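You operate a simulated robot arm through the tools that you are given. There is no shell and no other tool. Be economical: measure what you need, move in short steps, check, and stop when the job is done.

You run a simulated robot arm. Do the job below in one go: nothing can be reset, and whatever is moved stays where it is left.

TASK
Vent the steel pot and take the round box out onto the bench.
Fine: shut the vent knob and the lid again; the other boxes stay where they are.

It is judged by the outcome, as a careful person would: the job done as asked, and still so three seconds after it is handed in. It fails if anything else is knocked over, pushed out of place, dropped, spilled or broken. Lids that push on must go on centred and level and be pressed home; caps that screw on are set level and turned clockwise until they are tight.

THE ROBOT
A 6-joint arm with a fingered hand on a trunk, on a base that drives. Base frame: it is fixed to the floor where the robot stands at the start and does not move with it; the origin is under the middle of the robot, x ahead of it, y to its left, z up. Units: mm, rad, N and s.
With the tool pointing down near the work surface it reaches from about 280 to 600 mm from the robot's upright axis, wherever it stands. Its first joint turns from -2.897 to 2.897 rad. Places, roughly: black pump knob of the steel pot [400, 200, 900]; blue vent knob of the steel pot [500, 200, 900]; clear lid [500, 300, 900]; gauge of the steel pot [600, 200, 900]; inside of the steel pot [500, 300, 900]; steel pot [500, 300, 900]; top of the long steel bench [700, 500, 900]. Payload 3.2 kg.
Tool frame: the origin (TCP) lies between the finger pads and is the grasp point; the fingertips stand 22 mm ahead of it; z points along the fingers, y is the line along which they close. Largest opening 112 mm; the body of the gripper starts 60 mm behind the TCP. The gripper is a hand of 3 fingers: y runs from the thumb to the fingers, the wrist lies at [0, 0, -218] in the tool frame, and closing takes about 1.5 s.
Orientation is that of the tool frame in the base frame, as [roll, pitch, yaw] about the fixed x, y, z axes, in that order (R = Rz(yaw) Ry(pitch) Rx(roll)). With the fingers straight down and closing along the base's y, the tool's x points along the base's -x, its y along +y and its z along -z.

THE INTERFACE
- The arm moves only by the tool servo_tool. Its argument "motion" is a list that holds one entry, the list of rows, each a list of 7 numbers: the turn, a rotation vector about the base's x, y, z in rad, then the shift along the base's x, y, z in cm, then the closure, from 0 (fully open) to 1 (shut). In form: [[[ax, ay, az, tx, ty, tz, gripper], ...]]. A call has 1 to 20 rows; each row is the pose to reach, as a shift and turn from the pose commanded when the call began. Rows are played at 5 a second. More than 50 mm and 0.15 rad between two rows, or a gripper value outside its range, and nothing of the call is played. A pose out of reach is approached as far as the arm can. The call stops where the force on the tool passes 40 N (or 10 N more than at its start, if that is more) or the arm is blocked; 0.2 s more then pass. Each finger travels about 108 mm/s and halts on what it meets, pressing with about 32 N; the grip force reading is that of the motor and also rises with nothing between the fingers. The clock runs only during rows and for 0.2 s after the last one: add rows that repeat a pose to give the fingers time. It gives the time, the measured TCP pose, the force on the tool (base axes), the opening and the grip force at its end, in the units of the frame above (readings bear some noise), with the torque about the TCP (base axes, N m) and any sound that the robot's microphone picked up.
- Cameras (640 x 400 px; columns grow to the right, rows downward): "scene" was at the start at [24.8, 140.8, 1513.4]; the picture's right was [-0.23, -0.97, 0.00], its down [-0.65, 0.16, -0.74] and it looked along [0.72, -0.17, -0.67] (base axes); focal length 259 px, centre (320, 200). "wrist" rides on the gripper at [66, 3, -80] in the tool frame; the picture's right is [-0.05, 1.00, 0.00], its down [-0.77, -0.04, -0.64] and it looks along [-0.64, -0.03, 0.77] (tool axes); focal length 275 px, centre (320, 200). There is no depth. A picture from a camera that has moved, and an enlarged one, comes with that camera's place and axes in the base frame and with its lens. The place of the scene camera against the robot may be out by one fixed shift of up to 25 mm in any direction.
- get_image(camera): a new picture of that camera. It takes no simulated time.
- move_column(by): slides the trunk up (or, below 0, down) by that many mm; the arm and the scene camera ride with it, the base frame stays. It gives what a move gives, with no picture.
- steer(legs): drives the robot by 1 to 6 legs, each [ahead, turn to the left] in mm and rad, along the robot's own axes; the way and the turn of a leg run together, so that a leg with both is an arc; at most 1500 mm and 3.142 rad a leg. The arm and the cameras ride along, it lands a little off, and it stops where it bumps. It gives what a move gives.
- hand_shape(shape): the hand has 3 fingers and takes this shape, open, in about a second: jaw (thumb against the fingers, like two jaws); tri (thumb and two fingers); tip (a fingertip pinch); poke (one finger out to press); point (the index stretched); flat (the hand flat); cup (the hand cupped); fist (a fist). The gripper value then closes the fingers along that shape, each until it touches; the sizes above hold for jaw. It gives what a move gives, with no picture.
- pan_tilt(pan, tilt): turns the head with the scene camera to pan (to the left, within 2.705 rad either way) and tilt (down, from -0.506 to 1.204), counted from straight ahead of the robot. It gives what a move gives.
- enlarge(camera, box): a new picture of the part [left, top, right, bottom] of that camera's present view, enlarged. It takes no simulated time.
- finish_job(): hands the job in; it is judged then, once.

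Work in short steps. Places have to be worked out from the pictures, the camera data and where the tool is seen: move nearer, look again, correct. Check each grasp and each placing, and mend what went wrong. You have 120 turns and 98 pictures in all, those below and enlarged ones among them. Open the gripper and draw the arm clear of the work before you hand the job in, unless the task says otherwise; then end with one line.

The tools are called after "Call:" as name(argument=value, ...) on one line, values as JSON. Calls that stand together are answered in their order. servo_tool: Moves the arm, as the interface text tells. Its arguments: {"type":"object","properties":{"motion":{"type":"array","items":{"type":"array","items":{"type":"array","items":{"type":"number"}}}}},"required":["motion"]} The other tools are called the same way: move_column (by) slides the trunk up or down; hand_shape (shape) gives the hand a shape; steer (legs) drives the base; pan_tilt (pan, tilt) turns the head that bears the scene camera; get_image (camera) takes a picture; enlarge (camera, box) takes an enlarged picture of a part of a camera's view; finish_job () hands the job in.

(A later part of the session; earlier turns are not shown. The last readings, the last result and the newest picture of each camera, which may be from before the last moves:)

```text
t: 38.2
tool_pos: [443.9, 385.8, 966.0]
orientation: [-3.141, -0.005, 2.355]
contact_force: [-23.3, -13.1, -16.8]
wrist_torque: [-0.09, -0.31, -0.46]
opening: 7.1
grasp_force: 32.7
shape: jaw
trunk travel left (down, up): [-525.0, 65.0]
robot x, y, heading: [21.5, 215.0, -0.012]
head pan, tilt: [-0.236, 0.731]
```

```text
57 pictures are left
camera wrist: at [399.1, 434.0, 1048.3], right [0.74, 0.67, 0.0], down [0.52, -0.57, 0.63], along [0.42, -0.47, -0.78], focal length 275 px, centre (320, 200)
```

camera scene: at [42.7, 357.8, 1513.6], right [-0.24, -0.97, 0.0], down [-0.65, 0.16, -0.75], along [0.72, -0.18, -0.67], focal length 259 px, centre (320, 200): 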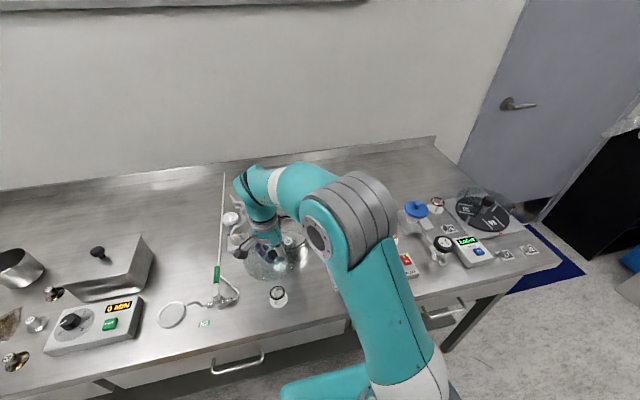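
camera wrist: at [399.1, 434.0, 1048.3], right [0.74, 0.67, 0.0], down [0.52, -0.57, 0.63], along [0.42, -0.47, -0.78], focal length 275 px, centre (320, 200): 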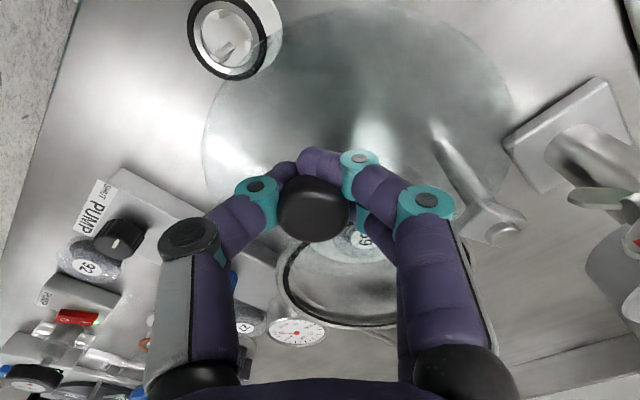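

The lid follows; refit of the path gives pivot ≈(553,430), R≈118. Lid passes well above the O-ring stand. I continue to about 106° total swing.

Call:
servo_tool(motion=[[[0, 0, -0.04, -0.75, 0.99, 0, 0.9], [0, 0, -0.08, -0.98, 1.79, 0, 0.9], [0, 0, -0.12, -1.21, 3.0, 0, 0.9], [0, 0, -0.16, -1.32, 4.23, 0, 0.9], [0, 0, -0.2, -1.3, 5.46, 0, 0.9], [0, 0, -0.24, -1.15, 6.69, 0, 0.9], [0, 0, -0.28, -0.87, 7.89, 0, 0.9], [0, 0, -0.32, -0.47, 9.06, 0, 0.9]]])

Call:
enlarge(camera="scene", box=[200, 180, 340, 320])

Call:
get_image(camera="wrist")

```text
t: 40.0
tool_pos: [442.7, 477.1, 966.4]
orientation: [3.14, -0.004, 2.036]
contact_force: [-0.9, 0.2, 0.4]
wrist_torque: [0.0, -0.02, 0.01]
opening: 1.3
grasp_force: 32.2
shape: jaw
trunk travel left (down, up): [-525.0, 65.0]
robot x, y, heading: [20.3, 214.5, -0.01]
head pan, tilt: [-0.236, 0.731]
```

```text
2.86 times, centred on (270, 250) of scene
camera zoom: at [46.2, 359.6, 1513.6], right [-0.24, -0.97, 0.0], down [-0.65, 0.16, -0.74], along [0.72, -0.18, -0.67], focal length 739 px, centre (463, 57)
```

zoom: 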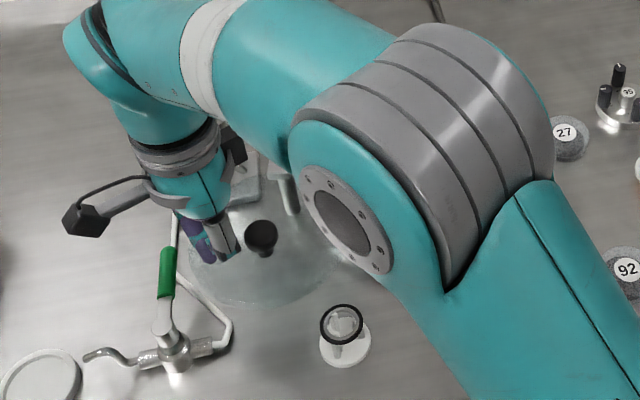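

```text
55 pictures are left
camera wrist: at [415.6, 537.0, 1049.3], right [0.91, 0.41, 0.0], down [0.32, -0.71, 0.63], along [0.26, -0.58, -0.77], focal length 275 px, centre (320, 200)
```

wrist: 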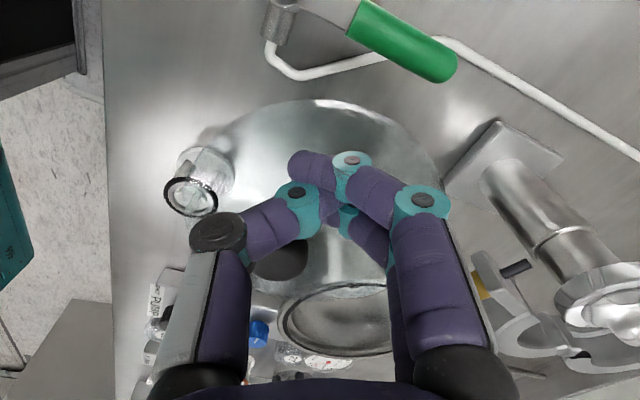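

The fingers slipped off: the lid reached its stop at ~90° with the handle at ≈(441,435). That leaves the pot open. I lift straight up, move back over the pot and look in.

Call:
servo_tool(motion=[[[0, 0, 0, 0, 1, 3, 0.9], [0, 0, 0, 0, 1, 7, 0.9], [0, 0, 0, 0, 1, 11, 0.8], [0, 0, 0.12, 1, -3, 13, 0.5], [0, 0, 0.24, 2, -7, 13, 0.3], [0, 0, 0.36, 2.5, -10, 13, 0.3], [0, 0, 0.48, 3, -13, 13, 0.3], [0, 0, 0.6, 3.5, -15, 13, 0.3], [0, 0, 0.72, 4.5, -15, 13, 0.3], [0, 0, 0.84, 5.5, -15, 13, 0.3], [0, 0, 0.96, 6.5, -15, 13, 0.3]]])

Call:
get_image(camera="wrist")

Call:
get_image(camera="scene")

```text
t: 42.4
tool_pos: [506.8, 325.3, 1095.6]
orientation: [-3.138, -0.004, 2.999]
contact_force: [0.4, 0.1, 0.0]
wrist_torque: [0.0, 0.01, -0.01]
opening: 78.1
grasp_force: 0.1
shape: jaw
trunk travel left (down, up): [-525.0, 65.0]
robot x, y, heading: [23.0, 215.9, -0.011]
head pan, tilt: [-0.236, 0.731]
```

```text
54 pictures are left
camera wrist: at [441.5, 337.4, 1177.4], right [0.19, 0.98, 0.0], down [0.76, -0.14, 0.63], along [0.62, -0.12, -0.78], focal length 275 px, centre (320, 200)
```

wrist: 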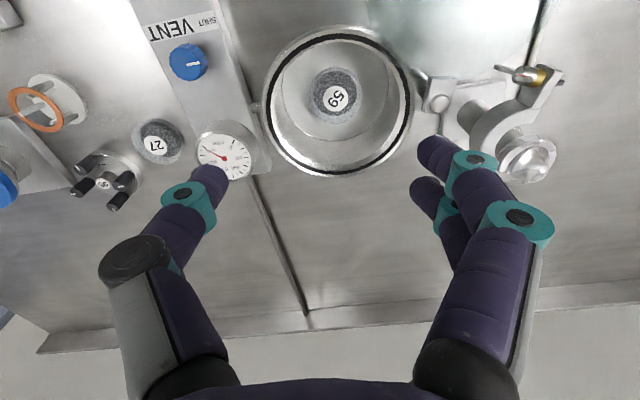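

```text
53 pictures are left
camera scene: at [46.2, 359.5, 1513.4], right [-0.24, -0.97, 0.0], down [-0.65, 0.16, -0.74], along [0.72, -0.18, -0.67], focal length 259 px, centre (320, 200)
```

scene: 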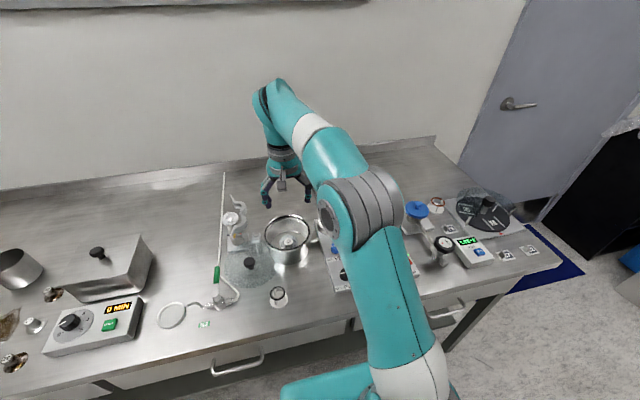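

The pot is open and only box 59 (Ø≈52 mm) is inside, at ≈(543,333), top z≈875. I centre over it and descend to z≈1000 for a closer look.

Call:
servo_tool(motion=[[[0, 0, 0.14, 2, 0.5, -2, 0.3], [0, 0, 0.14, 3.6, 0.8, -5, 0.3], [0, 0, 0.14, 3.6, 0.8, -9.5, 0.3]]])

Call:
get_image(camera="wrist")

Call:
enlarge(camera="scene", box=[220, 170, 340, 290])

```text
t: 43.2
tool_pos: [543.3, 336.4, 1000.8]
orientation: [3.141, -0.003, 3.138]
contact_force: [0.3, -0.7, 0.3]
wrist_torque: [0.04, -0.02, 0.0]
opening: 78.1
grasp_force: 0.0
shape: jaw
trunk travel left (down, up): [-525.0, 65.0]
robot x, y, heading: [18.6, 216.8, -0.012]
head pan, tilt: [-0.236, 0.731]
```

```text
52 pictures are left
camera wrist: at [476.5, 339.3, 1083.1], right [0.05, 1.0, 0.0], down [0.77, -0.04, 0.63], along [0.63, -0.03, -0.77], focal length 275 px, centre (320, 200)
```

wrist: 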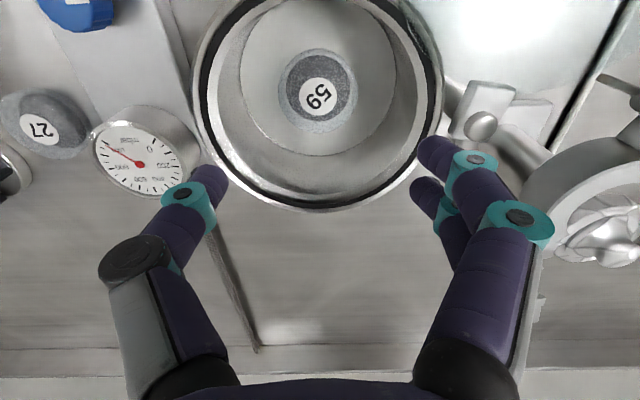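

```text
3.33 times, centred on (280, 230) of scene
camera zoom: at [46.1, 359.5, 1513.4], right [-0.24, -0.97, 0.0], down [-0.65, 0.16, -0.74], along [0.72, -0.18, -0.67], focal length 862 px, centre (453, 100)
```

zoom: 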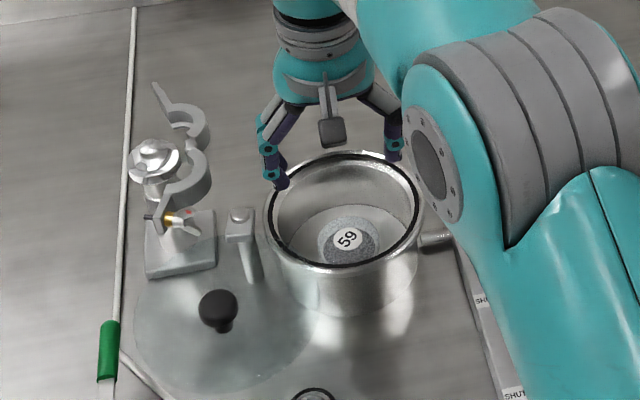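

Box is right below the TCP and centred in the pot. I narrow the fingers to ~72 mm and go down into the pot, guarded, to z≈925 first.

Call:
servo_tool(motion=[[[0, 0, 0, 0, -0.1, -2, 0.36], [0, 0, 0, 0, -0.1, -4, 0.36], [0, 0, 0, 0, -0.1, -6, 0.36], [0, 0, 0, 0, -0.1, -7.5, 0.36]]])

Call:
get_image(camera="wrist")

Call:
enlarge(camera="scene", box=[240, 180, 340, 280])

```text
t: 44.2
tool_pos: [543.0, 334.2, 925.9]
orientation: [3.141, -0.004, 3.138]
contact_force: [0.5, -1.1, 1.8]
wrist_torque: [0.08, 0.02, -0.01]
opening: 71.5
grasp_force: 0.1
shape: jaw
trunk travel left (down, up): [-525.0, 65.0]
robot x, y, heading: [20.7, 216.3, -0.007]
head pan, tilt: [-0.236, 0.731]
```

```text
50 pictures are left
camera wrist: at [476.5, 336.6, 1008.0], right [0.05, 1.0, 0.0], down [0.77, -0.04, 0.63], along [0.63, -0.03, -0.77], focal length 275 px, centre (320, 200)
```

wrist: 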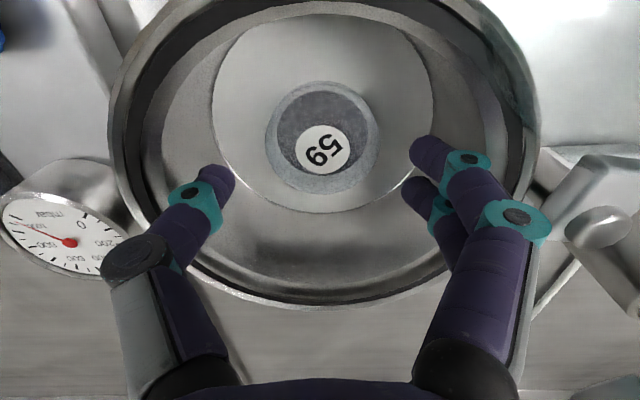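

```text
4.00 times, centred on (290, 230) of scene
camera zoom: at [45.8, 359.0, 1513.5], right [-0.24, -0.97, 0.0], down [-0.65, 0.16, -0.74], along [0.72, -0.18, -0.67], focal length 1035 px, centre (440, 80)
```

zoom: 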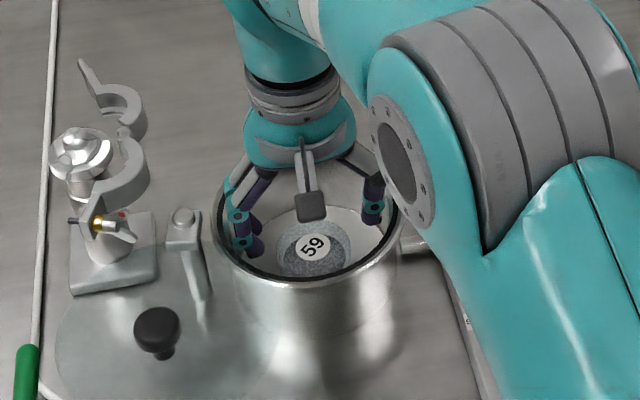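

Box resolves to (543.5,334, top z≈874), diameter ≈60 mm, centred between fingertips. I widen slightly and descend to TCP z≈886.

Call:
servo_tool(motion=[[[0, 0, 0, 0, 0, -1, 0.28], [0, 0, 0, 0, 0, -2.5, 0.28], [0, 0, 0, 0, 0, -4, 0.28]]])

Call:
get_image(camera="wrist")

Call:
enlarge(camera="scene", box=[240, 180, 340, 280])

```text
t: 45.0
tool_pos: [543.4, 334.6, 897.3]
orientation: [3.137, 0.008, 3.137]
contact_force: [-12.2, -2.9, 20.3]
wrist_torque: [-0.13, -0.31, -0.12]
opening: 77.2
grasp_force: 0.0
shape: jaw
trunk travel left (down, up): [-525.0, 65.0]
robot x, y, heading: [20.3, 213.5, -0.007]
head pan, tilt: [-0.236, 0.731]
stopped in row 3: the force on the tool passed its limit at 51 N (the readings are from after the stop); the commanded pose is now the measured one
```

```text
48 pictures are left
camera wrist: at [475.4, 337.5, 978.9], right [0.05, 1.0, 0.0], down [0.77, -0.04, 0.64], along [0.64, -0.03, -0.77], focal length 275 px, centre (320, 200)
```

wrist: 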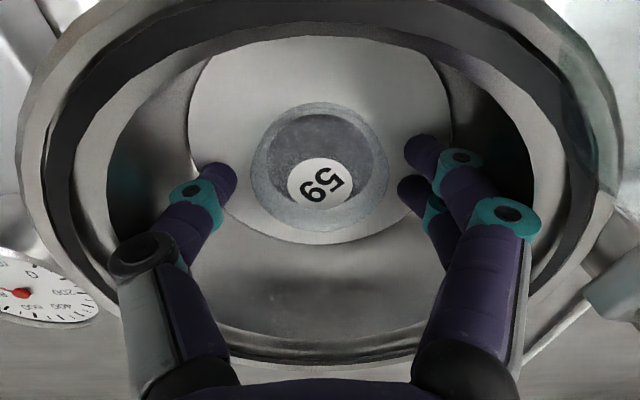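

```text
4.00 times, centred on (290, 230) of scene
camera zoom: at [41.1, 358.5, 1513.8], right [-0.24, -0.97, 0.0], down [-0.65, 0.16, -0.75], along [0.72, -0.18, -0.67], focal length 1035 px, centre (440, 80)
```

zoom: 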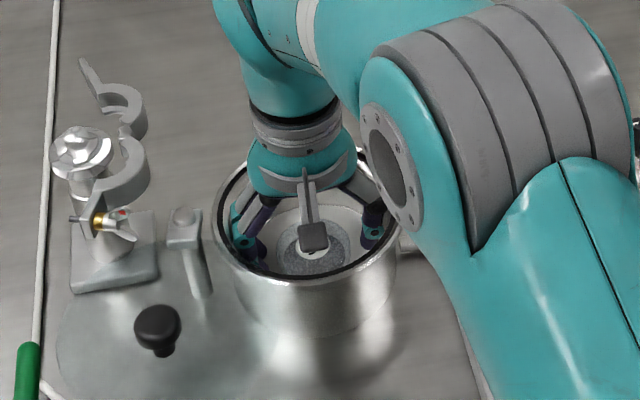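

Something touched at z≈897 (force pushing up and towards −x), probably a knuckle on the rim. I back up 6 mm and zoom in to see where.

Call:
servo_tool(motion=[[[0, 0, 0, 0, 0, 0.6, 0.31]]])

Call:
enlarge(camera="scene", box=[262, 205, 322, 255])

Call:
enlarge(camera="wrist", box=[0, 0, 640, 400])

```text
t: 45.4
tool_pos: [545.4, 335.0, 900.4]
orientation: [3.141, 0.003, 3.137]
contact_force: [-7.5, -2.7, -5.3]
wrist_torque: [-0.11, -0.18, -0.08]
opening: 74.1
grasp_force: 0.1
shape: jaw
trunk travel left (down, up): [-525.0, 65.0]
robot x, y, heading: [20.2, 219.3, -0.009]
head pan, tilt: [-0.236, 0.731]
```

```text
8.00 times, centred on (292, 230) of scene
camera zoom: at [45.0, 359.2, 1512.9], right [-0.24, -0.97, 0.0], down [-0.65, 0.16, -0.74], along [0.72, -0.18, -0.67], focal length 2069 px, centre (544, -40)
```

zoom: 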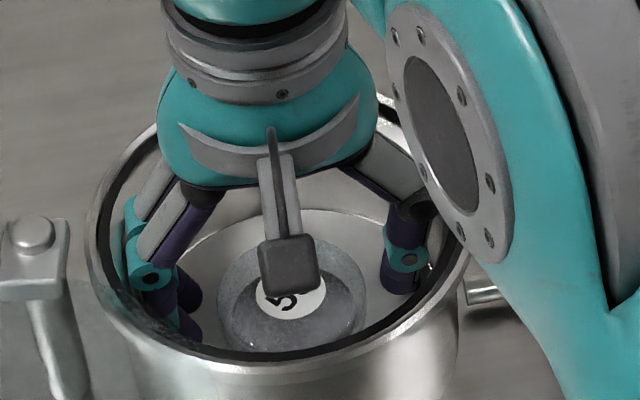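

```text
1.00 times, centred on (320, 200) of wrist (not enlarged: the box is as wide or as high as the picture)
camera zoom: at [477.7, 337.6, 981.3], right [0.05, 1.0, 0.0], down [0.77, -0.04, 0.64], along [0.64, -0.03, -0.77], focal length 275 px, centre (320, 200)
```

zoom: 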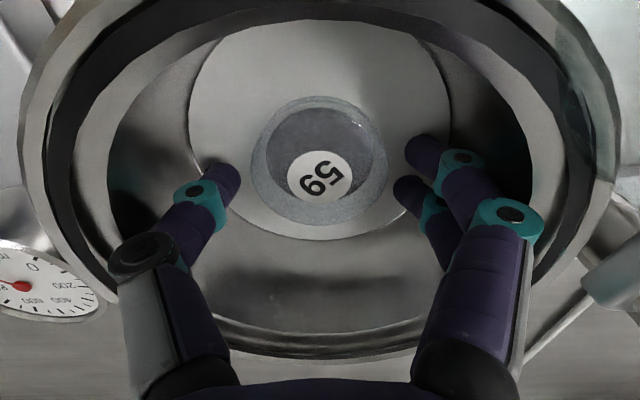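

Re-reading the geometry: label top is ≈z 888 and the pot floor plate ≈z 875, so the fingertips (22 mm ahead) simply touched the floor. I raise 3 mm and close on the box.

Call:
servo_tool(motion=[[[0, 0, 0, 0, 0, 0.2, 0.31], [0, 0, 0, -0.1, 0, 0.3, 0.4], [0, 0, 0, -0.1, 0, 0.3, 0.5], [0, 0, 0, -0.1, 0, 0.3, 0.65], [0, 0, 0, -0.1, 0, 0.3, 0.7], [0, 0, 0, -0.1, 0, 0.3, 0.7]]])

Call:
get_image(camera="wrist")

```text
t: 46.8
tool_pos: [544.1, 335.6, 903.4]
orientation: [3.138, 0.005, 3.139]
contact_force: [0.7, -0.9, 1.3]
wrist_torque: [0.06, 0.0, 0.0]
opening: 46.1
grasp_force: 32.0
shape: jaw
trunk travel left (down, up): [-525.0, 65.0]
robot x, y, heading: [18.1, 217.9, -0.008]
head pan, tilt: [-0.236, 0.731]
```

```text
44 pictures are left
camera wrist: at [477.2, 337.9, 984.9], right [0.05, 1.0, 0.0], down [0.77, -0.04, 0.64], along [0.64, -0.03, -0.77], focal length 275 px, centre (320, 200)
```

wrist: 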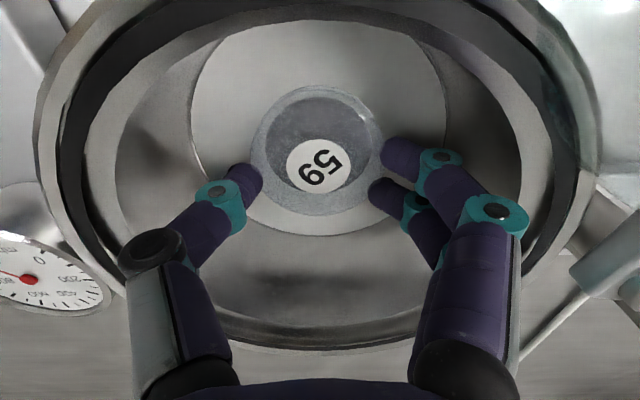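

The grip closed at 46 mm with full force on the box. I lift 25 mm and check.

Call:
servo_tool(motion=[[[0, 0, 0, 0, 0, 0.8, 0.7], [0, 0, 0, 0, 0, 1.6, 0.7], [0, 0, 0, 0, 0, 2.5, 0.7]]])

Call:
get_image(camera="wrist")

```text
t: 47.6
tool_pos: [545.6, 334.7, 928.7]
orientation: [3.139, 0.006, 3.136]
contact_force: [-0.6, -0.1, 0.2]
wrist_torque: [-0.01, 0.0, -0.01]
opening: 46.0
grasp_force: 31.7
shape: jaw
trunk travel left (down, up): [-525.0, 65.0]
robot x, y, heading: [17.6, 214.5, -0.008]
head pan, tilt: [-0.236, 0.731]
```

```text
43 pictures are left
camera wrist: at [477.9, 337.6, 1010.1], right [0.05, 1.0, 0.0], down [0.77, -0.04, 0.64], along [0.64, -0.03, -0.77], focal length 275 px, centre (320, 200)
```

wrist: 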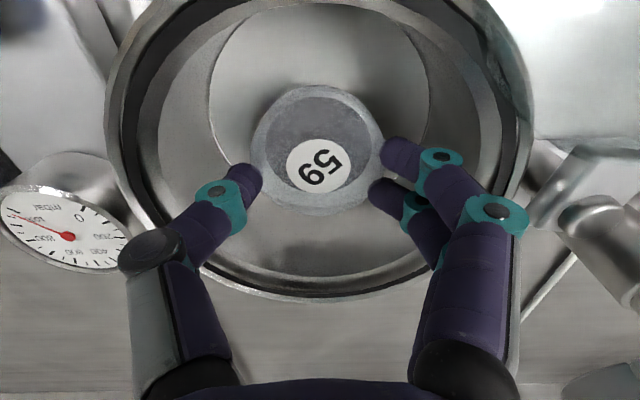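

Box 59 is firmly held and off the floor. I lift it clear and carry it to the free bench spot in front of the pot, ≈(400,303), staying high.

Call:
servo_tool(motion=[[[0, 0, 0, 0, 0, 3, 0.7], [0, 0, 0, 0, 0, 6, 0.7], [0, 0, 0, 0, 0, 8.5, 0.7], [0, 0, 0, -3.5, -0.8, 8.5, 0.7], [0, 0, 0, -7, -1.6, 8.5, 0.7], [0, 0, 0, -10.5, -2.4, 8.5, 0.7], [0, 0, 0, -14.5, -3.2, 8.5, 0.7]]])

Call:
get_image(camera="wrist")

Call:
get_image(camera="scene")

```text
t: 49.2
tool_pos: [399.5, 302.9, 1011.9]
orientation: [3.137, 0.006, 3.138]
contact_force: [-0.7, 0.0, -0.3]
wrist_torque: [0.03, -0.03, 0.02]
opening: 46.0
grasp_force: 31.8
shape: jaw
trunk travel left (down, up): [-525.0, 65.0]
robot x, y, heading: [18.7, 217.2, -0.006]
head pan, tilt: [-0.236, 0.731]
```

```text
42 pictures are left
camera wrist: at [331.9, 304.3, 1093.7], right [0.05, 1.0, 0.0], down [0.77, -0.04, 0.64], along [0.64, -0.03, -0.77], focal length 275 px, centre (320, 200)
```

wrist: 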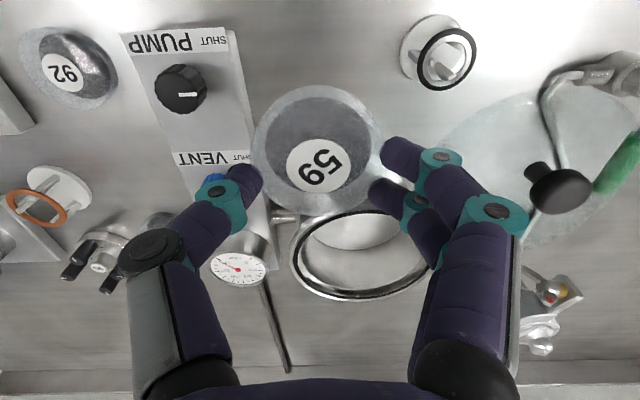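

```text
41 pictures are left
camera scene: at [45.1, 359.2, 1513.4], right [-0.24, -0.97, 0.0], down [-0.65, 0.16, -0.74], along [0.72, -0.18, -0.67], focal length 259 px, centre (320, 200)
```

scene: 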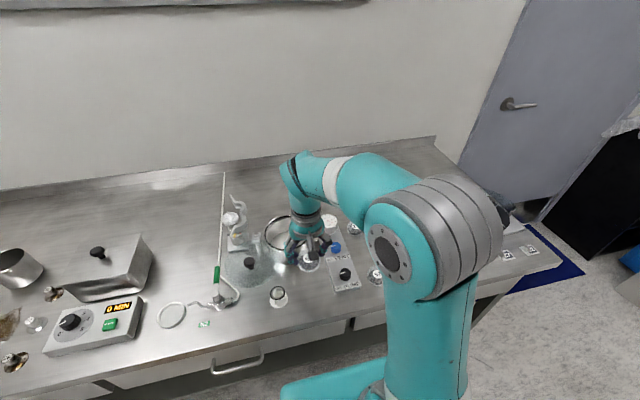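

The spot is clear between the panel edge (y≈236) and the O-ring stand (y≈385). I lower to z≈915 and look sideways for the gap to the bench.

Call:
servo_tool(motion=[[[0, 0, 0, 0, 0.2, -4, 0.7], [0, 0, 0, 0, 0.2, -8, 0.7], [0, 0, 0, 0, 0.2, -9.7, 0.7]]])

Call:
enlarge(camera="scene", box=[270, 220, 350, 300])

Call:
get_image(camera="wrist")

```text
t: 50.0
tool_pos: [399.1, 305.2, 915.1]
orientation: [3.138, 0.004, 3.138]
contact_force: [0.4, -0.2, -0.9]
wrist_torque: [-0.01, -0.02, -0.01]
opening: 46.1
grasp_force: 32.2
shape: jaw
trunk travel left (down, up): [-525.0, 65.0]
robot x, y, heading: [18.8, 212.8, -0.006]
head pan, tilt: [-0.236, 0.731]
```

```text
5.00 times, centred on (310, 260) of scene
camera zoom: at [46.0, 359.5, 1513.4], right [-0.24, -0.97, 0.0], down [-0.65, 0.16, -0.74], along [0.72, -0.18, -0.67], focal length 1293 px, centre (370, -100)
```

zoom: 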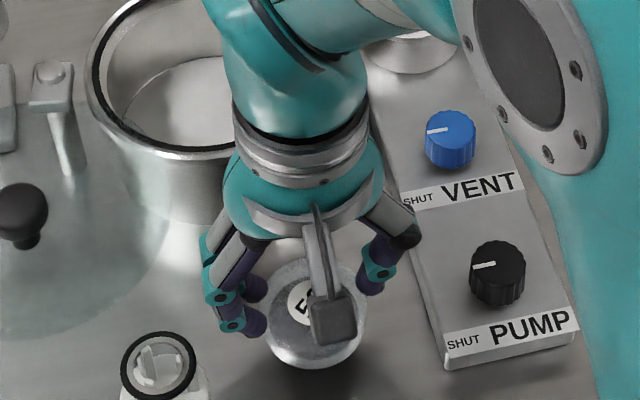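

```text
39 pictures are left
camera wrist: at [332.6, 307.9, 997.2], right [0.05, 1.0, 0.0], down [0.77, -0.04, 0.64], along [0.64, -0.03, -0.77], focal length 275 px, centre (320, 200)
```

wrist: 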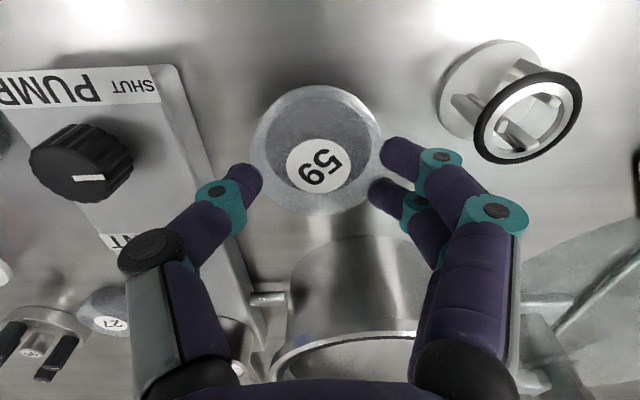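

Gap to the bench looks ~20–25 mm. Lowering in small steps with force watch.

Call:
servo_tool(motion=[[[0, 0, 0, 0, 0, -0.5, 0.7], [0, 0, 0, 0, 0, -1, 0.7], [0, 0, 0, 0, 0, -1.4, 0.7], [0, 0, 0, 0, 0, -1.7, 0.7], [0, 0, 0, 0, 0, -1.9, 0.7]]])

Call:
enlarge(camera="scene", box=[280, 240, 340, 300])

```text
t: 51.2
tool_pos: [400.3, 305.1, 896.8]
orientation: [3.141, 0.005, 3.138]
contact_force: [0.1, 0.1, -0.4]
wrist_torque: [0.01, -0.02, -0.02]
opening: 45.9
grasp_force: 32.7
shape: jaw
trunk travel left (down, up): [-525.0, 65.0]
robot x, y, heading: [19.2, 216.2, -0.004]
head pan, tilt: [-0.236, 0.731]
```

```text
6.67 times, centred on (310, 270) of scene
camera zoom: at [45.9, 359.5, 1513.4], right [-0.24, -0.97, 0.0], down [-0.65, 0.16, -0.74], along [0.72, -0.18, -0.67], focal length 1724 px, centre (387, -267)
```

zoom: 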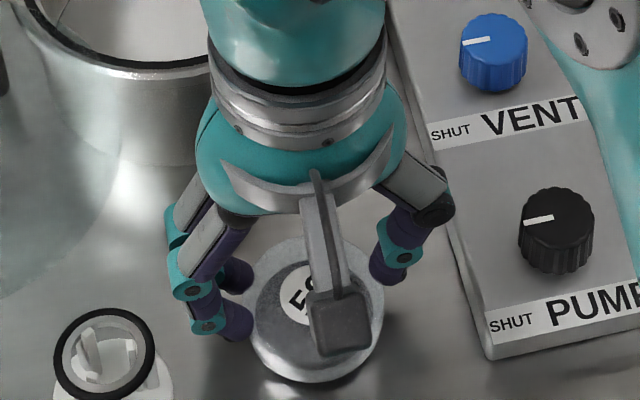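

No contact yet; continuing in 2 mm steps.

Call:
servo_tool(motion=[[[0, 0, 0, 0, 0, -0.2, 0.7], [0, 0, 0, 0, 0, -0.4, 0.7], [0, 0, 0, 0, 0, -0.6, 0.7]]])

Call:
servo_tool(motion=[[[0, 0, 0, 0, 0, -0.15, 0.7], [0, 0, 0, 0, 0, -0.3, 0.7], [0, 0, 0, 0, 0, -0.3, 0.7]]])

```text
t: 52.0
tool_pos: [400.5, 303.8, 893.0]
orientation: [3.139, 0.007, 3.138]
contact_force: [0.9, 2.0, 14.8]
wrist_torque: [0.04, -0.02, -0.02]
opening: 45.7
grasp_force: 31.9
shape: jaw
trunk travel left (down, up): [-525.0, 65.0]
robot x, y, heading: [15.9, 215.7, -0.01]
head pan, tilt: [-0.236, 0.731]
```

```text
t: 52.8
tool_pos: [398.9, 305.2, 891.2]
orientation: [3.139, 0.011, 3.139]
contact_force: [5.5, 0.3, 39.6]
wrist_torque: [0.02, -0.05, 0.0]
opening: 46.9
grasp_force: 32.3
shape: jaw
trunk travel left (down, up): [-525.0, 65.0]
robot x, y, heading: [19.4, 214.6, -0.003]
head pan, tilt: [-0.236, 0.731]
```

The box stands on the bench (contact at z≈893). I ease the pressure, open gently to ~68 mm, lift straight up and check.

Call:
servo_tool(motion=[[[0, 0, 0, 0, 0, 0.3, 0.7], [0, 0, 0, 0, 0, 0.3, 0.6], [0, 0, 0, 0, 0, 0.3, 0.5], [0, 0, 0, 0, 0, 0.3, 0.4], [0, 0, 0, 0, 0, 0.3, 0.4], [0, 0, 0, 0, 0, 3, 0.4], [0, 0, 0, 0, 0, 7, 0.4], [0, 0, 0, 0, 0, 11, 0.4]]])

Call:
get_image(camera="wrist")

Call:
enlarge(camera="scene", box=[200, 180, 360, 310])

```text
t: 54.6
tool_pos: [399.0, 305.1, 999.0]
orientation: [3.137, 0.007, 3.14]
contact_force: [0.3, 1.5, -0.2]
wrist_torque: [0.03, -0.02, 0.03]
opening: 67.0
grasp_force: 0.0
shape: jaw
trunk travel left (down, up): [-525.0, 65.0]
robot x, y, heading: [19.1, 212.8, -0.013]
head pan, tilt: [-0.236, 0.731]
```

```text
37 pictures are left
camera wrist: at [332.2, 307.8, 1080.4], right [0.05, 1.0, 0.0], down [0.77, -0.04, 0.64], along [0.64, -0.03, -0.77], focal length 275 px, centre (320, 200)
```

wrist: 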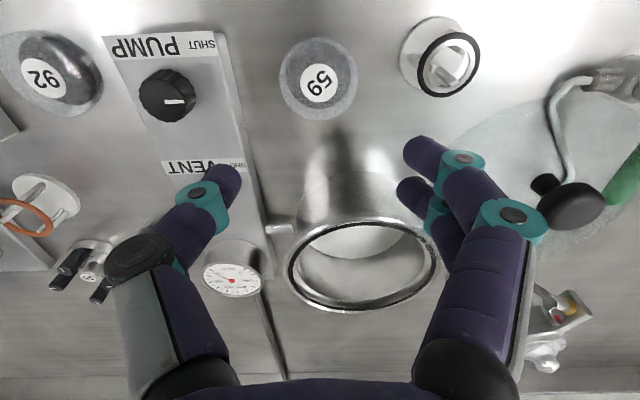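

```text
3.08 times, centred on (280, 245) of scene
camera zoom: at [45.6, 359.4, 1513.3], right [-0.24, -0.97, 0.0], down [-0.65, 0.16, -0.74], along [0.72, -0.18, -0.67], focal length 796 px, centre (443, 62)
```

zoom: 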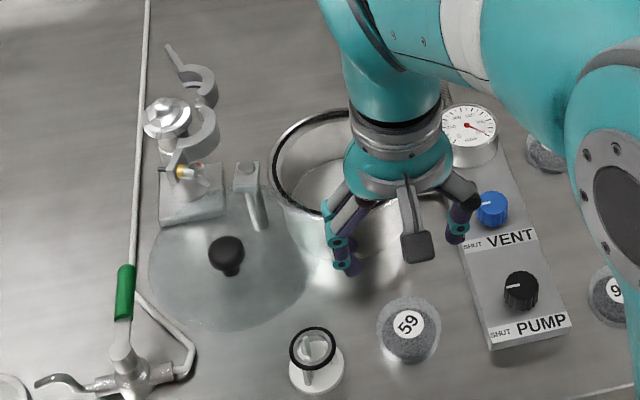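

Box 59 stands on the bench at (400,305). Next is the lid: its handle is at ≈(438,438,967). I turn the hand −45° and go above it.

Call:
servo_tool(motion=[[[0, 0, -0.13, 0.5, 2, 3, 0.4], [0, 0, -0.26, 1, 5, 6, 0.4], [0, 0, -0.39, 2, 8, 6, 0.4], [0, 0, -0.52, 3, 11, 6, 0.4], [0, 0, -0.65, 3.9, 13.3, 6, 0.4], [0, 0, -0.785, 3.9, 13.3, 5, 0.4]]])

Call:
get_image(camera="wrist")

```text
t: 56.0
tool_pos: [439.4, 439.5, 1047.1]
orientation: [3.138, 0.005, 2.351]
contact_force: [0.4, -0.5, 0.4]
wrist_torque: [0.01, 0.01, -0.02]
opening: 66.8
grasp_force: 0.2
shape: jaw
trunk travel left (down, up): [-525.0, 65.0]
robot x, y, heading: [22.3, 218.4, -0.006]
head pan, tilt: [-0.236, 0.731]
```

```text
35 pictures are left
camera wrist: at [392.8, 487.2, 1130.4], right [0.74, 0.67, 0.0], down [0.51, -0.57, 0.64], along [0.43, -0.47, -0.77], focal length 275 px, centre (320, 200)
```

wrist: 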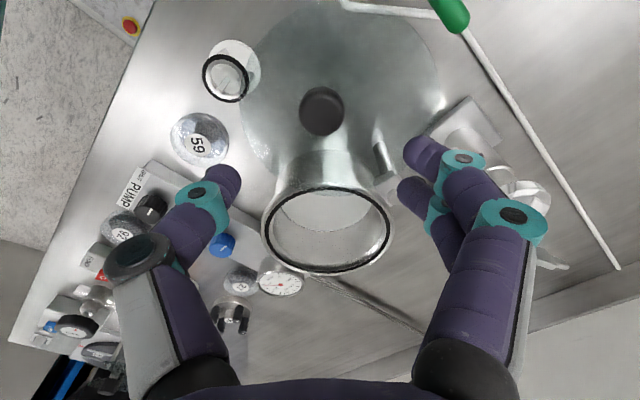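

The handle is right below (438.3,439.9). Descend to z≈966 and close under the ball.

Call:
servo_tool(motion=[[[0, 0, 0, -0.1, 0.05, -4, 0.48], [0, 0, 0, -0.1, 0.05, -7, 0.48], [0, 0, 0, -0.1, 0.05, -8.1, 0.48], [0, 0, 0, -0.1, 0.05, -8.1, 0.65], [0, 0, 0, -0.1, 0.05, -8.1, 0.8], [0, 0, 0, -0.1, 0.05, -8.1, 0.9], [0, 0, 0, -0.1, 0.05, -8.1, 0.9]]])

Call:
get_image(camera="wrist")

```text
t: 57.6
tool_pos: [438.5, 436.0, 967.3]
orientation: [3.138, 0.005, 2.353]
contact_force: [-0.6, 0.0, -0.4]
wrist_torque: [-0.01, 0.0, 0.02]
opening: 11.5
grasp_force: 0.2
shape: jaw
trunk travel left (down, up): [-525.0, 65.0]
robot x, y, heading: [19.3, 217.4, -0.006]
head pan, tilt: [-0.236, 0.731]
```

```text
34 pictures are left
camera wrist: at [392.3, 485.9, 1049.1], right [0.74, 0.67, 0.0], down [0.51, -0.57, 0.64], along [0.43, -0.47, -0.77], focal length 275 px, centre (320, 200)
```

wrist: 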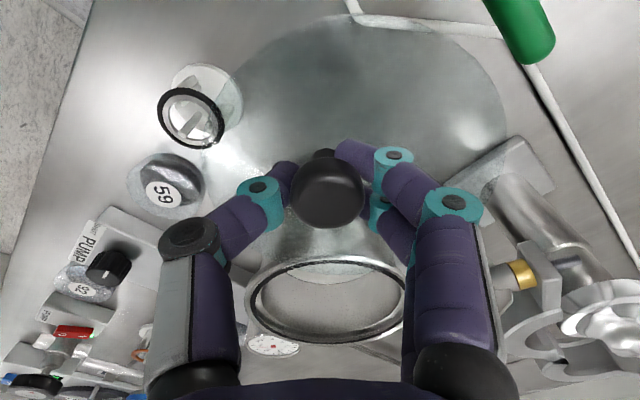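

Fingers are around the stem. I close fully, then swing the lid back counter-clockwise along the same arc, first half.

Call:
servo_tool(motion=[[[0, 0, 0, 0, 0, 0, 1], [0, 0, 0, 0, 0, 0, 1], [0, 0, 0.03, -0.02, -0.85, 0, 1], [0, 0, 0.08, -0.09, -1.66, 0, 1], [0, 0, 0.14, 0.06, -2.86, 0, 1], [0, 0, 0.2, 0.33, -4.05, 0, 1], [0, 0, 0.26, 0.72, -5.2, 0, 1], [0, 0, 0.32, 1.24, -6.3, 0, 1], [0, 0, 0.38, 1.86, -7.34, 0, 1], [0, 0, 0.44, 2.59, -8.31, 0, 1], [0, 0, 0.5, 3.42, -9.19, 0, 1]]])

Call:
enlarge(camera="scene", box=[200, 180, 360, 310])

Call:
get_image(camera="wrist")

```text
t: 60.0
tool_pos: [473.2, 345.1, 968.3]
orientation: [3.139, 0.005, 2.857]
contact_force: [-8.3, -5.1, -24.4]
wrist_torque: [0.42, 0.17, 0.31]
opening: 3.1
grasp_force: 32.0
shape: jaw
trunk travel left (down, up): [-525.0, 65.0]
robot x, y, heading: [22.0, 218.0, -0.011]
head pan, tilt: [-0.236, 0.731]
```

```text
3.08 times, centred on (280, 245) of scene
camera zoom: at [47.2, 358.8, 1513.4], right [-0.24, -0.97, 0.0], down [-0.65, 0.16, -0.74], along [0.72, -0.18, -0.67], focal length 796 px, centre (443, 62)
```

zoom: 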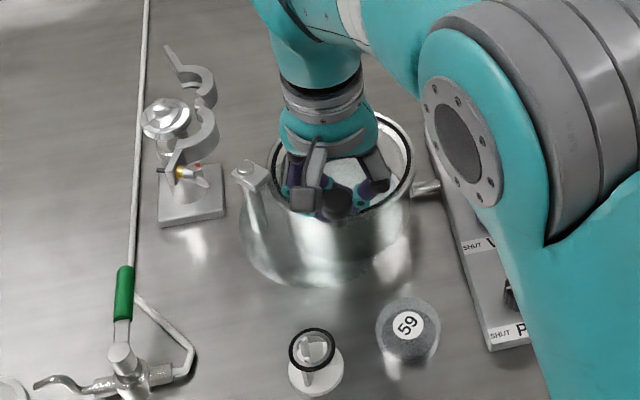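

```text
32 pictures are left
camera wrist: at [410.2, 366.1, 1049.2], right [0.33, 0.94, 0.0], down [0.73, -0.25, 0.64], along [0.61, -0.21, -0.77], focal length 275 px, centre (320, 200)
```

wrist: 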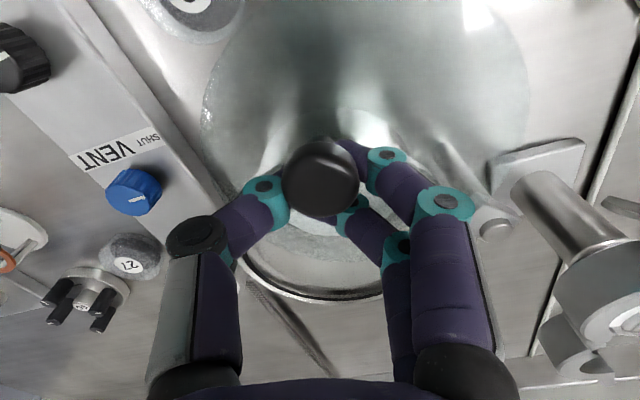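

The lid is coming back under control. Continuing the remaining arc to the closed position.

Call:
servo_tool(motion=[[[0, 0, 0.05, 0.92, -0.8, -0.1, 1], [0, 0, 0.1, 1.91, -1.5, -0.1, 1], [0, 0, 0.15, 2.97, -2.09, -0.1, 1], [0, 0, 0.2, 4.09, -2.56, -0.1, 1], [0, 0, 0.24, 5.25, -2.92, -0.1, 1], [0, 0, 0.26, 6.05, -3.08, -0.1, 1], [0, 0, 0.28, 6.45, -3.15, -0.1, 1], [0, 0, 0.28, 6.95, -3.21, -0.1, 1], [0, 0, 0.28, 6.95, -3.21, -0.1, 1]]])

Call:
enlarge(camera="scene", box=[220, 190, 330, 290])

Call:
get_image(camera="wrist")

```text
t: 62.0
tool_pos: [541.4, 313.9, 965.5]
orientation: [3.14, 0.005, 3.132]
contact_force: [0.3, 0.5, -1.0]
wrist_torque: [0.02, -0.02, -0.01]
opening: 0.0
grasp_force: 31.9
shape: jaw
trunk travel left (down, up): [-525.0, 65.0]
robot x, y, heading: [22.2, 213.7, -0.009]
head pan, tilt: [-0.236, 0.731]
```

```text
4.00 times, centred on (275, 240) of scene
camera zoom: at [45.9, 359.4, 1513.4], right [-0.24, -0.97, 0.0], down [-0.65, 0.16, -0.74], along [0.72, -0.18, -0.67], focal length 1035 px, centre (500, 40)
```

zoom: 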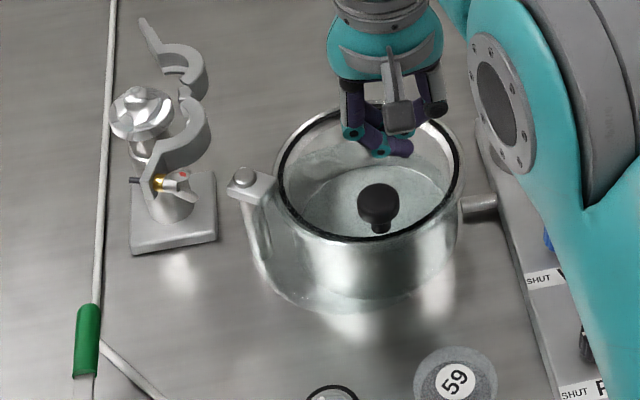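

```text
30 pictures are left
camera wrist: at [474.4, 317.5, 1048.5], right [0.05, 1.0, 0.0], down [0.77, -0.04, 0.64], along [0.64, -0.03, -0.77], focal length 275 px, centre (320, 200)
```

wrist: 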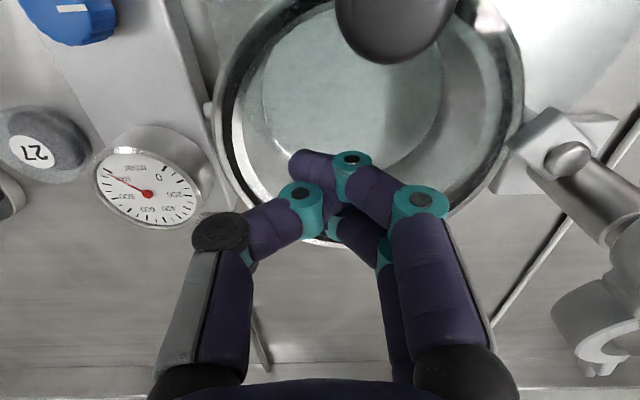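

The fingers slipped again, leaving the handle at ≈(484,336). I'll regrip with the closing axis along the motion (hand turned +73°), so the fingers push the stem positively.

Call:
servo_tool(motion=[[[0, 0, 0, 0, 0, 3, 0.9], [0, 0, 0.1, 0, 0, 7, 0.7], [0, 0, 0.24, -2, 0.5, 8.5, 0.45], [0, 0, 0.38, -4, 1.5, 8.5, 0.45], [0, 0, 0.52, -5.7, 2.2, 8.5, 0.45], [0, 0, 0.66, -5.7, 2.2, 8.5, 0.45], [0, 0, 0.8, -5.7, 2.2, 8.5, 0.45], [0, 0, 0.94, -5.7, 2.2, 8.5, 0.45], [0, 0, 1.08, -5.7, 2.2, 8.5, 0.45], [0, 0, 1.2, -5.7, 2.2, 8.5, 0.45]]])

Call:
get_image(camera="wrist")

```text
t: 64.2
tool_pos: [485.0, 335.4, 1051.6]
orientation: [3.14, 0.005, -1.947]
contact_force: [-0.3, -0.7, 0.0]
wrist_torque: [-0.01, -0.03, 0.0]
opening: 60.9
grasp_force: 0.2
shape: jaw
trunk travel left (down, up): [-525.0, 65.0]
robot x, y, heading: [18.9, 214.1, -0.003]
head pan, tilt: [-0.236, 0.731]
```

```text
29 pictures are left
camera wrist: at [457.3, 275.3, 1133.3], right [-0.91, 0.41, 0.0], down [0.32, 0.7, 0.64], along [0.26, 0.58, -0.77], focal length 275 px, centre (320, 200)
```

wrist: 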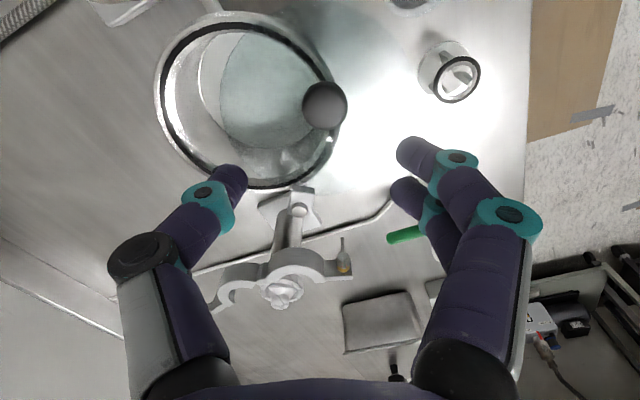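

Handle is at (480,333). Correct by 5 mm, descend and close on the stem.

Call:
servo_tool(motion=[[[0, 0, 0, -0.45, -0.2, -3, 0.47], [0, 0, 0, -0.45, -0.2, -6.5, 0.47], [0, 0, 0, -0.45, -0.2, -8.6, 0.47], [0, 0, 0, -0.45, -0.2, -8.6, 0.65], [0, 0, 0, -0.45, -0.2, -8.6, 0.85], [0, 0, 0, -0.45, -0.2, -8.6, 1], [0, 0, 0, -0.45, -0.2, -8.6, 1]]])

Call:
get_image(camera="wrist")

```text
t: 65.8
tool_pos: [481.3, 334.2, 965.5]
orientation: [3.138, 0.002, -1.95]
contact_force: [1.1, 1.1, -9.5]
wrist_torque: [0.26, 0.1, -0.06]
opening: 8.6
grasp_force: 31.9
shape: jaw
trunk travel left (down, up): [-525.0, 65.0]
robot x, y, heading: [18.6, 212.7, -0.006]
head pan, tilt: [-0.236, 0.731]
```

```text
28 pictures are left
camera wrist: at [453.3, 273.5, 1046.3], right [-0.91, 0.41, 0.0], down [0.32, 0.7, 0.64], along [0.26, 0.58, -0.77], focal length 275 px, centre (320, 200)
```

wrist: 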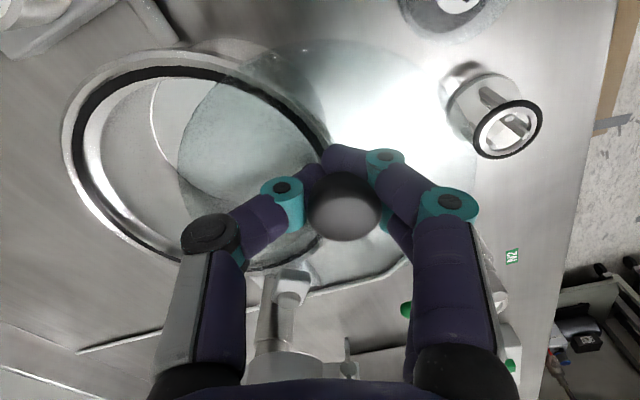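

Held on the stem at (481,334). I push it along the arc to the closed position.

Call:
servo_tool(motion=[[[0, 0, 0.02, 0.42, -0.28, 0, 1], [0, 0, 0.05, 0.85, -0.55, 0, 1], [0, 0, 0.08, 1.4, -0.85, 0, 1], [0, 0, 0.1, 1.95, -1.12, 0, 1], [0, 0, 0.12, 2.54, -1.33, 0, 1], [0, 0, 0.15, 3.13, -1.51, 0, 1], [0, 0, 0.18, 3.73, -1.68, 0, 1], [0, 0, 0.2, 4.33, -1.82, 0, 1], [0, 0, 0.22, 4.85, -1.91, 0, 1], [0, 0, 0.25, 5.34, -1.98, 0, 1], [0, 0, 0.25, 5.7, -2.02, 0, 1], [0, 0, 0.25, 6.0, -2.06, 0, 1], [0, 0, 0.25, 6.15, -2.08, 0, 1]]])

Call:
enlarge(camera="scene", box=[230, 190, 330, 280])

Call:
get_image(camera="wrist")

```text
t: 67.3
tool_pos: [505.0, 324.5, 963.2]
orientation: [-3.129, 0.002, -1.795]
contact_force: [-10.2, -18.9, 23.9]
wrist_torque: [0.27, 0.64, 0.26]
opening: 9.6
grasp_force: 31.7
shape: jaw
out of reach, approached as far as the arm can: row 6, 7
trunk travel left (down, up): [-525.0, 65.0]
robot x, y, heading: [16.8, 214.4, -0.012]
head pan, tilt: [-0.236, 0.731]
stopped in row 7: the force on the tool passed its limit at 44 N (the readings are from after the stop); the commanded pose is now the measured one
```

```text
4.44 times, centred on (280, 235) of scene
camera zoom: at [42.7, 355.1, 1514.5], right [-0.25, -0.97, 0.0], down [-0.64, 0.17, -0.75], along [0.72, -0.18, -0.67], focal length 1150 px, centre (498, 44)
```

zoom: 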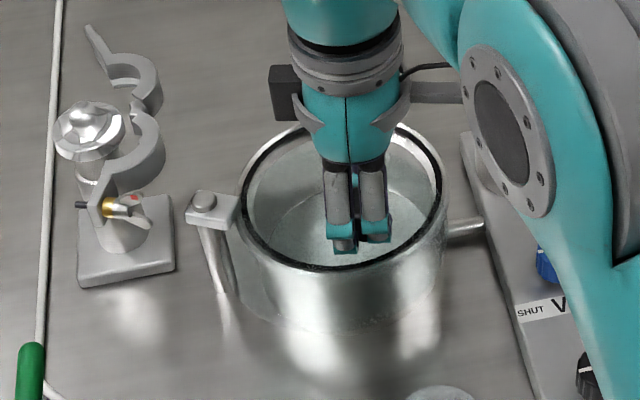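

```text
26 pictures are left
camera wrist: at [484.2, 259.4, 1044.9], right [-0.96, 0.27, -0.01], down [0.2, 0.74, 0.64], along [0.18, 0.61, -0.77], focal length 275 px, centre (320, 200)
```

wrist: 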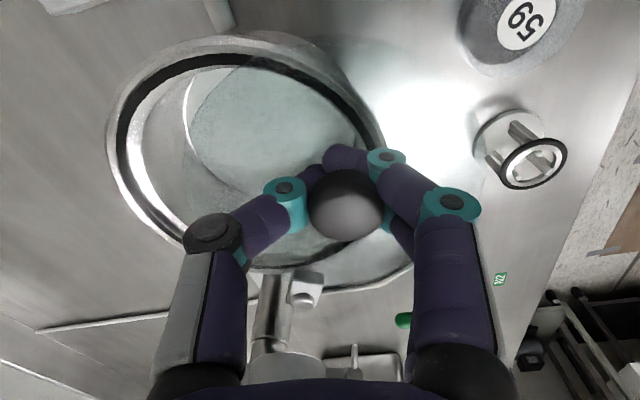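

The wrist reached its turn limit at this yaw. I turn the hand back cw about the stem while continuing the arc.

Call:
servo_tool(motion=[[[0, 0, -0.1, 0, 0, 0.1, 1], [0, 0, -0.2, 0, 0, 0.2, 1], [0, 0, -0.3, 0.1, -0.05, 0.2, 1], [0, 0, -0.33, 0.5, -0.28, 0.2, 1], [0, 0, -0.36, 0.8, -0.45, 0.2, 1], [0, 0, -0.38, 1.4, -0.64, 0.2, 1], [0, 0, -0.4, 1.97, -0.8, 0.2, 1], [0, 0, -0.42, 2.5, -0.92, 0.2, 1], [0, 0, -0.44, 2.97, -1.01, 0.2, 1], [0, 0, -0.46, 3.3, -1.05, 0.2, 1], [0, 0, -0.48, 3.58, -1.09, 0.2, 1], [0, 0, -0.48, 3.8, -1.1, 0.2, 1]]])

Call:
enlarge(camera="scene", box=[230, 190, 330, 280])

Call:
get_image(camera="wrist")

```text
t: 68.0
tool_pos: [502.9, 322.9, 963.6]
orientation: [-3.134, -0.002, -1.989]
contact_force: [-15.7, -19.8, 18.3]
wrist_torque: [0.45, 0.37, 0.75]
opening: 9.7
grasp_force: 32.3
shape: jaw
trunk travel left (down, up): [-525.0, 65.0]
robot x, y, heading: [21.5, 214.3, -0.018]
head pan, tilt: [-0.236, 0.731]
stopped in row 3: the force on the tool passed its limit at 44 N (the readings are from after the stop); the commanded pose is now the measured one
```

```text
4.44 times, centred on (280, 235) of scene
camera zoom: at [41.8, 355.2, 1513.8], right [-0.25, -0.97, 0.0], down [-0.64, 0.17, -0.75], along [0.72, -0.18, -0.67], focal length 1150 px, centre (498, 44)
```

zoom: 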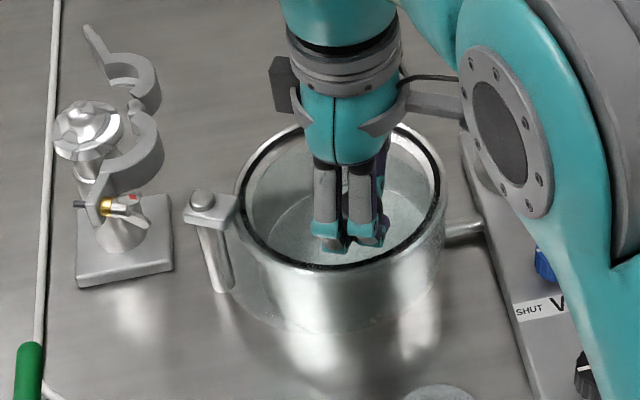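

```text
24 pictures are left
camera wrist: at [470.7, 263.7, 1045.0], right [-0.89, 0.45, -0.01], down [0.34, 0.69, 0.64], along [0.29, 0.56, -0.77], focal length 275 px, centre (320, 200)
```

wrist: 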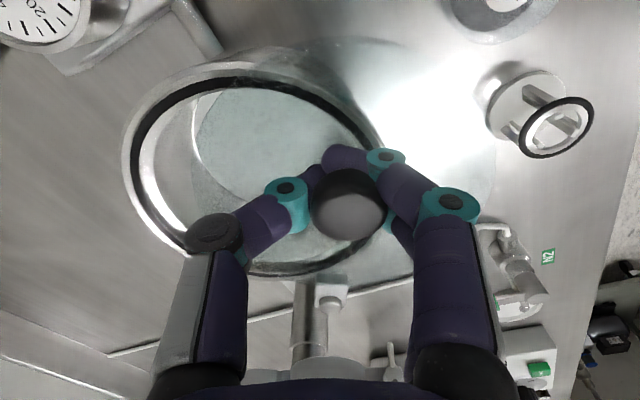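

Forces build up because the rigid grip fights the arc. I loosen to a cage around the stem (fingers ~20 mm), rotate freely, and then push without clamping.

Call:
servo_tool(motion=[[[0, 0, 0, 0, 0, 0, 0.85], [0, 0, 0, 0, 0, 0.1, 0.8], [0, 0, -0.1, 0, 0, 0.2, 0.78], [0, 0, -0.2, 0, 0, 0.2, 0.78], [0, 0, -0.3, 0, 0, 0.2, 0.78], [0, 0, -0.35, 0, 0, 0.2, 0.78]]])

Call:
get_image(camera="wrist")

```text
t: 68.8
tool_pos: [502.0, 321.4, 964.5]
orientation: [-3.133, -0.006, -2.093]
contact_force: [-11.4, -19.4, 17.2]
wrist_torque: [-0.23, 0.03, 0.33]
opening: 24.7
grasp_force: 0.1
shape: jaw
trunk travel left (down, up): [-525.0, 65.0]
robot x, y, heading: [18.3, 214.4, -0.022]
head pan, tilt: [-0.236, 0.731]
stopped in row 4: the force on the tool passed its limit at 42 N (the readings are from after the stop); the commanded pose is now the measured one
```

```text
23 pictures are left
camera wrist: at [464.9, 266.0, 1046.6], right [-0.84, 0.54, -0.01], down [0.41, 0.66, 0.63], along [0.35, 0.53, -0.78], focal length 275 px, centre (320, 200)
```

wrist: 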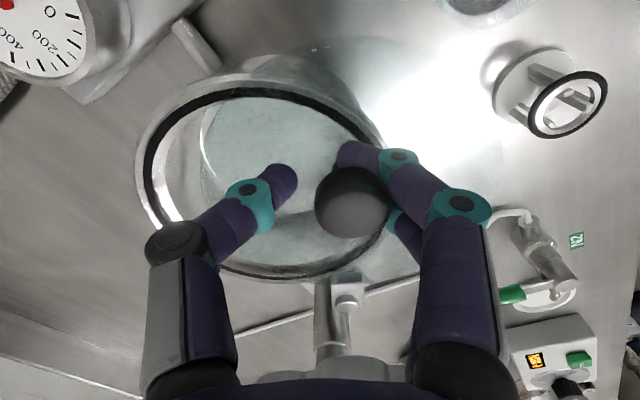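

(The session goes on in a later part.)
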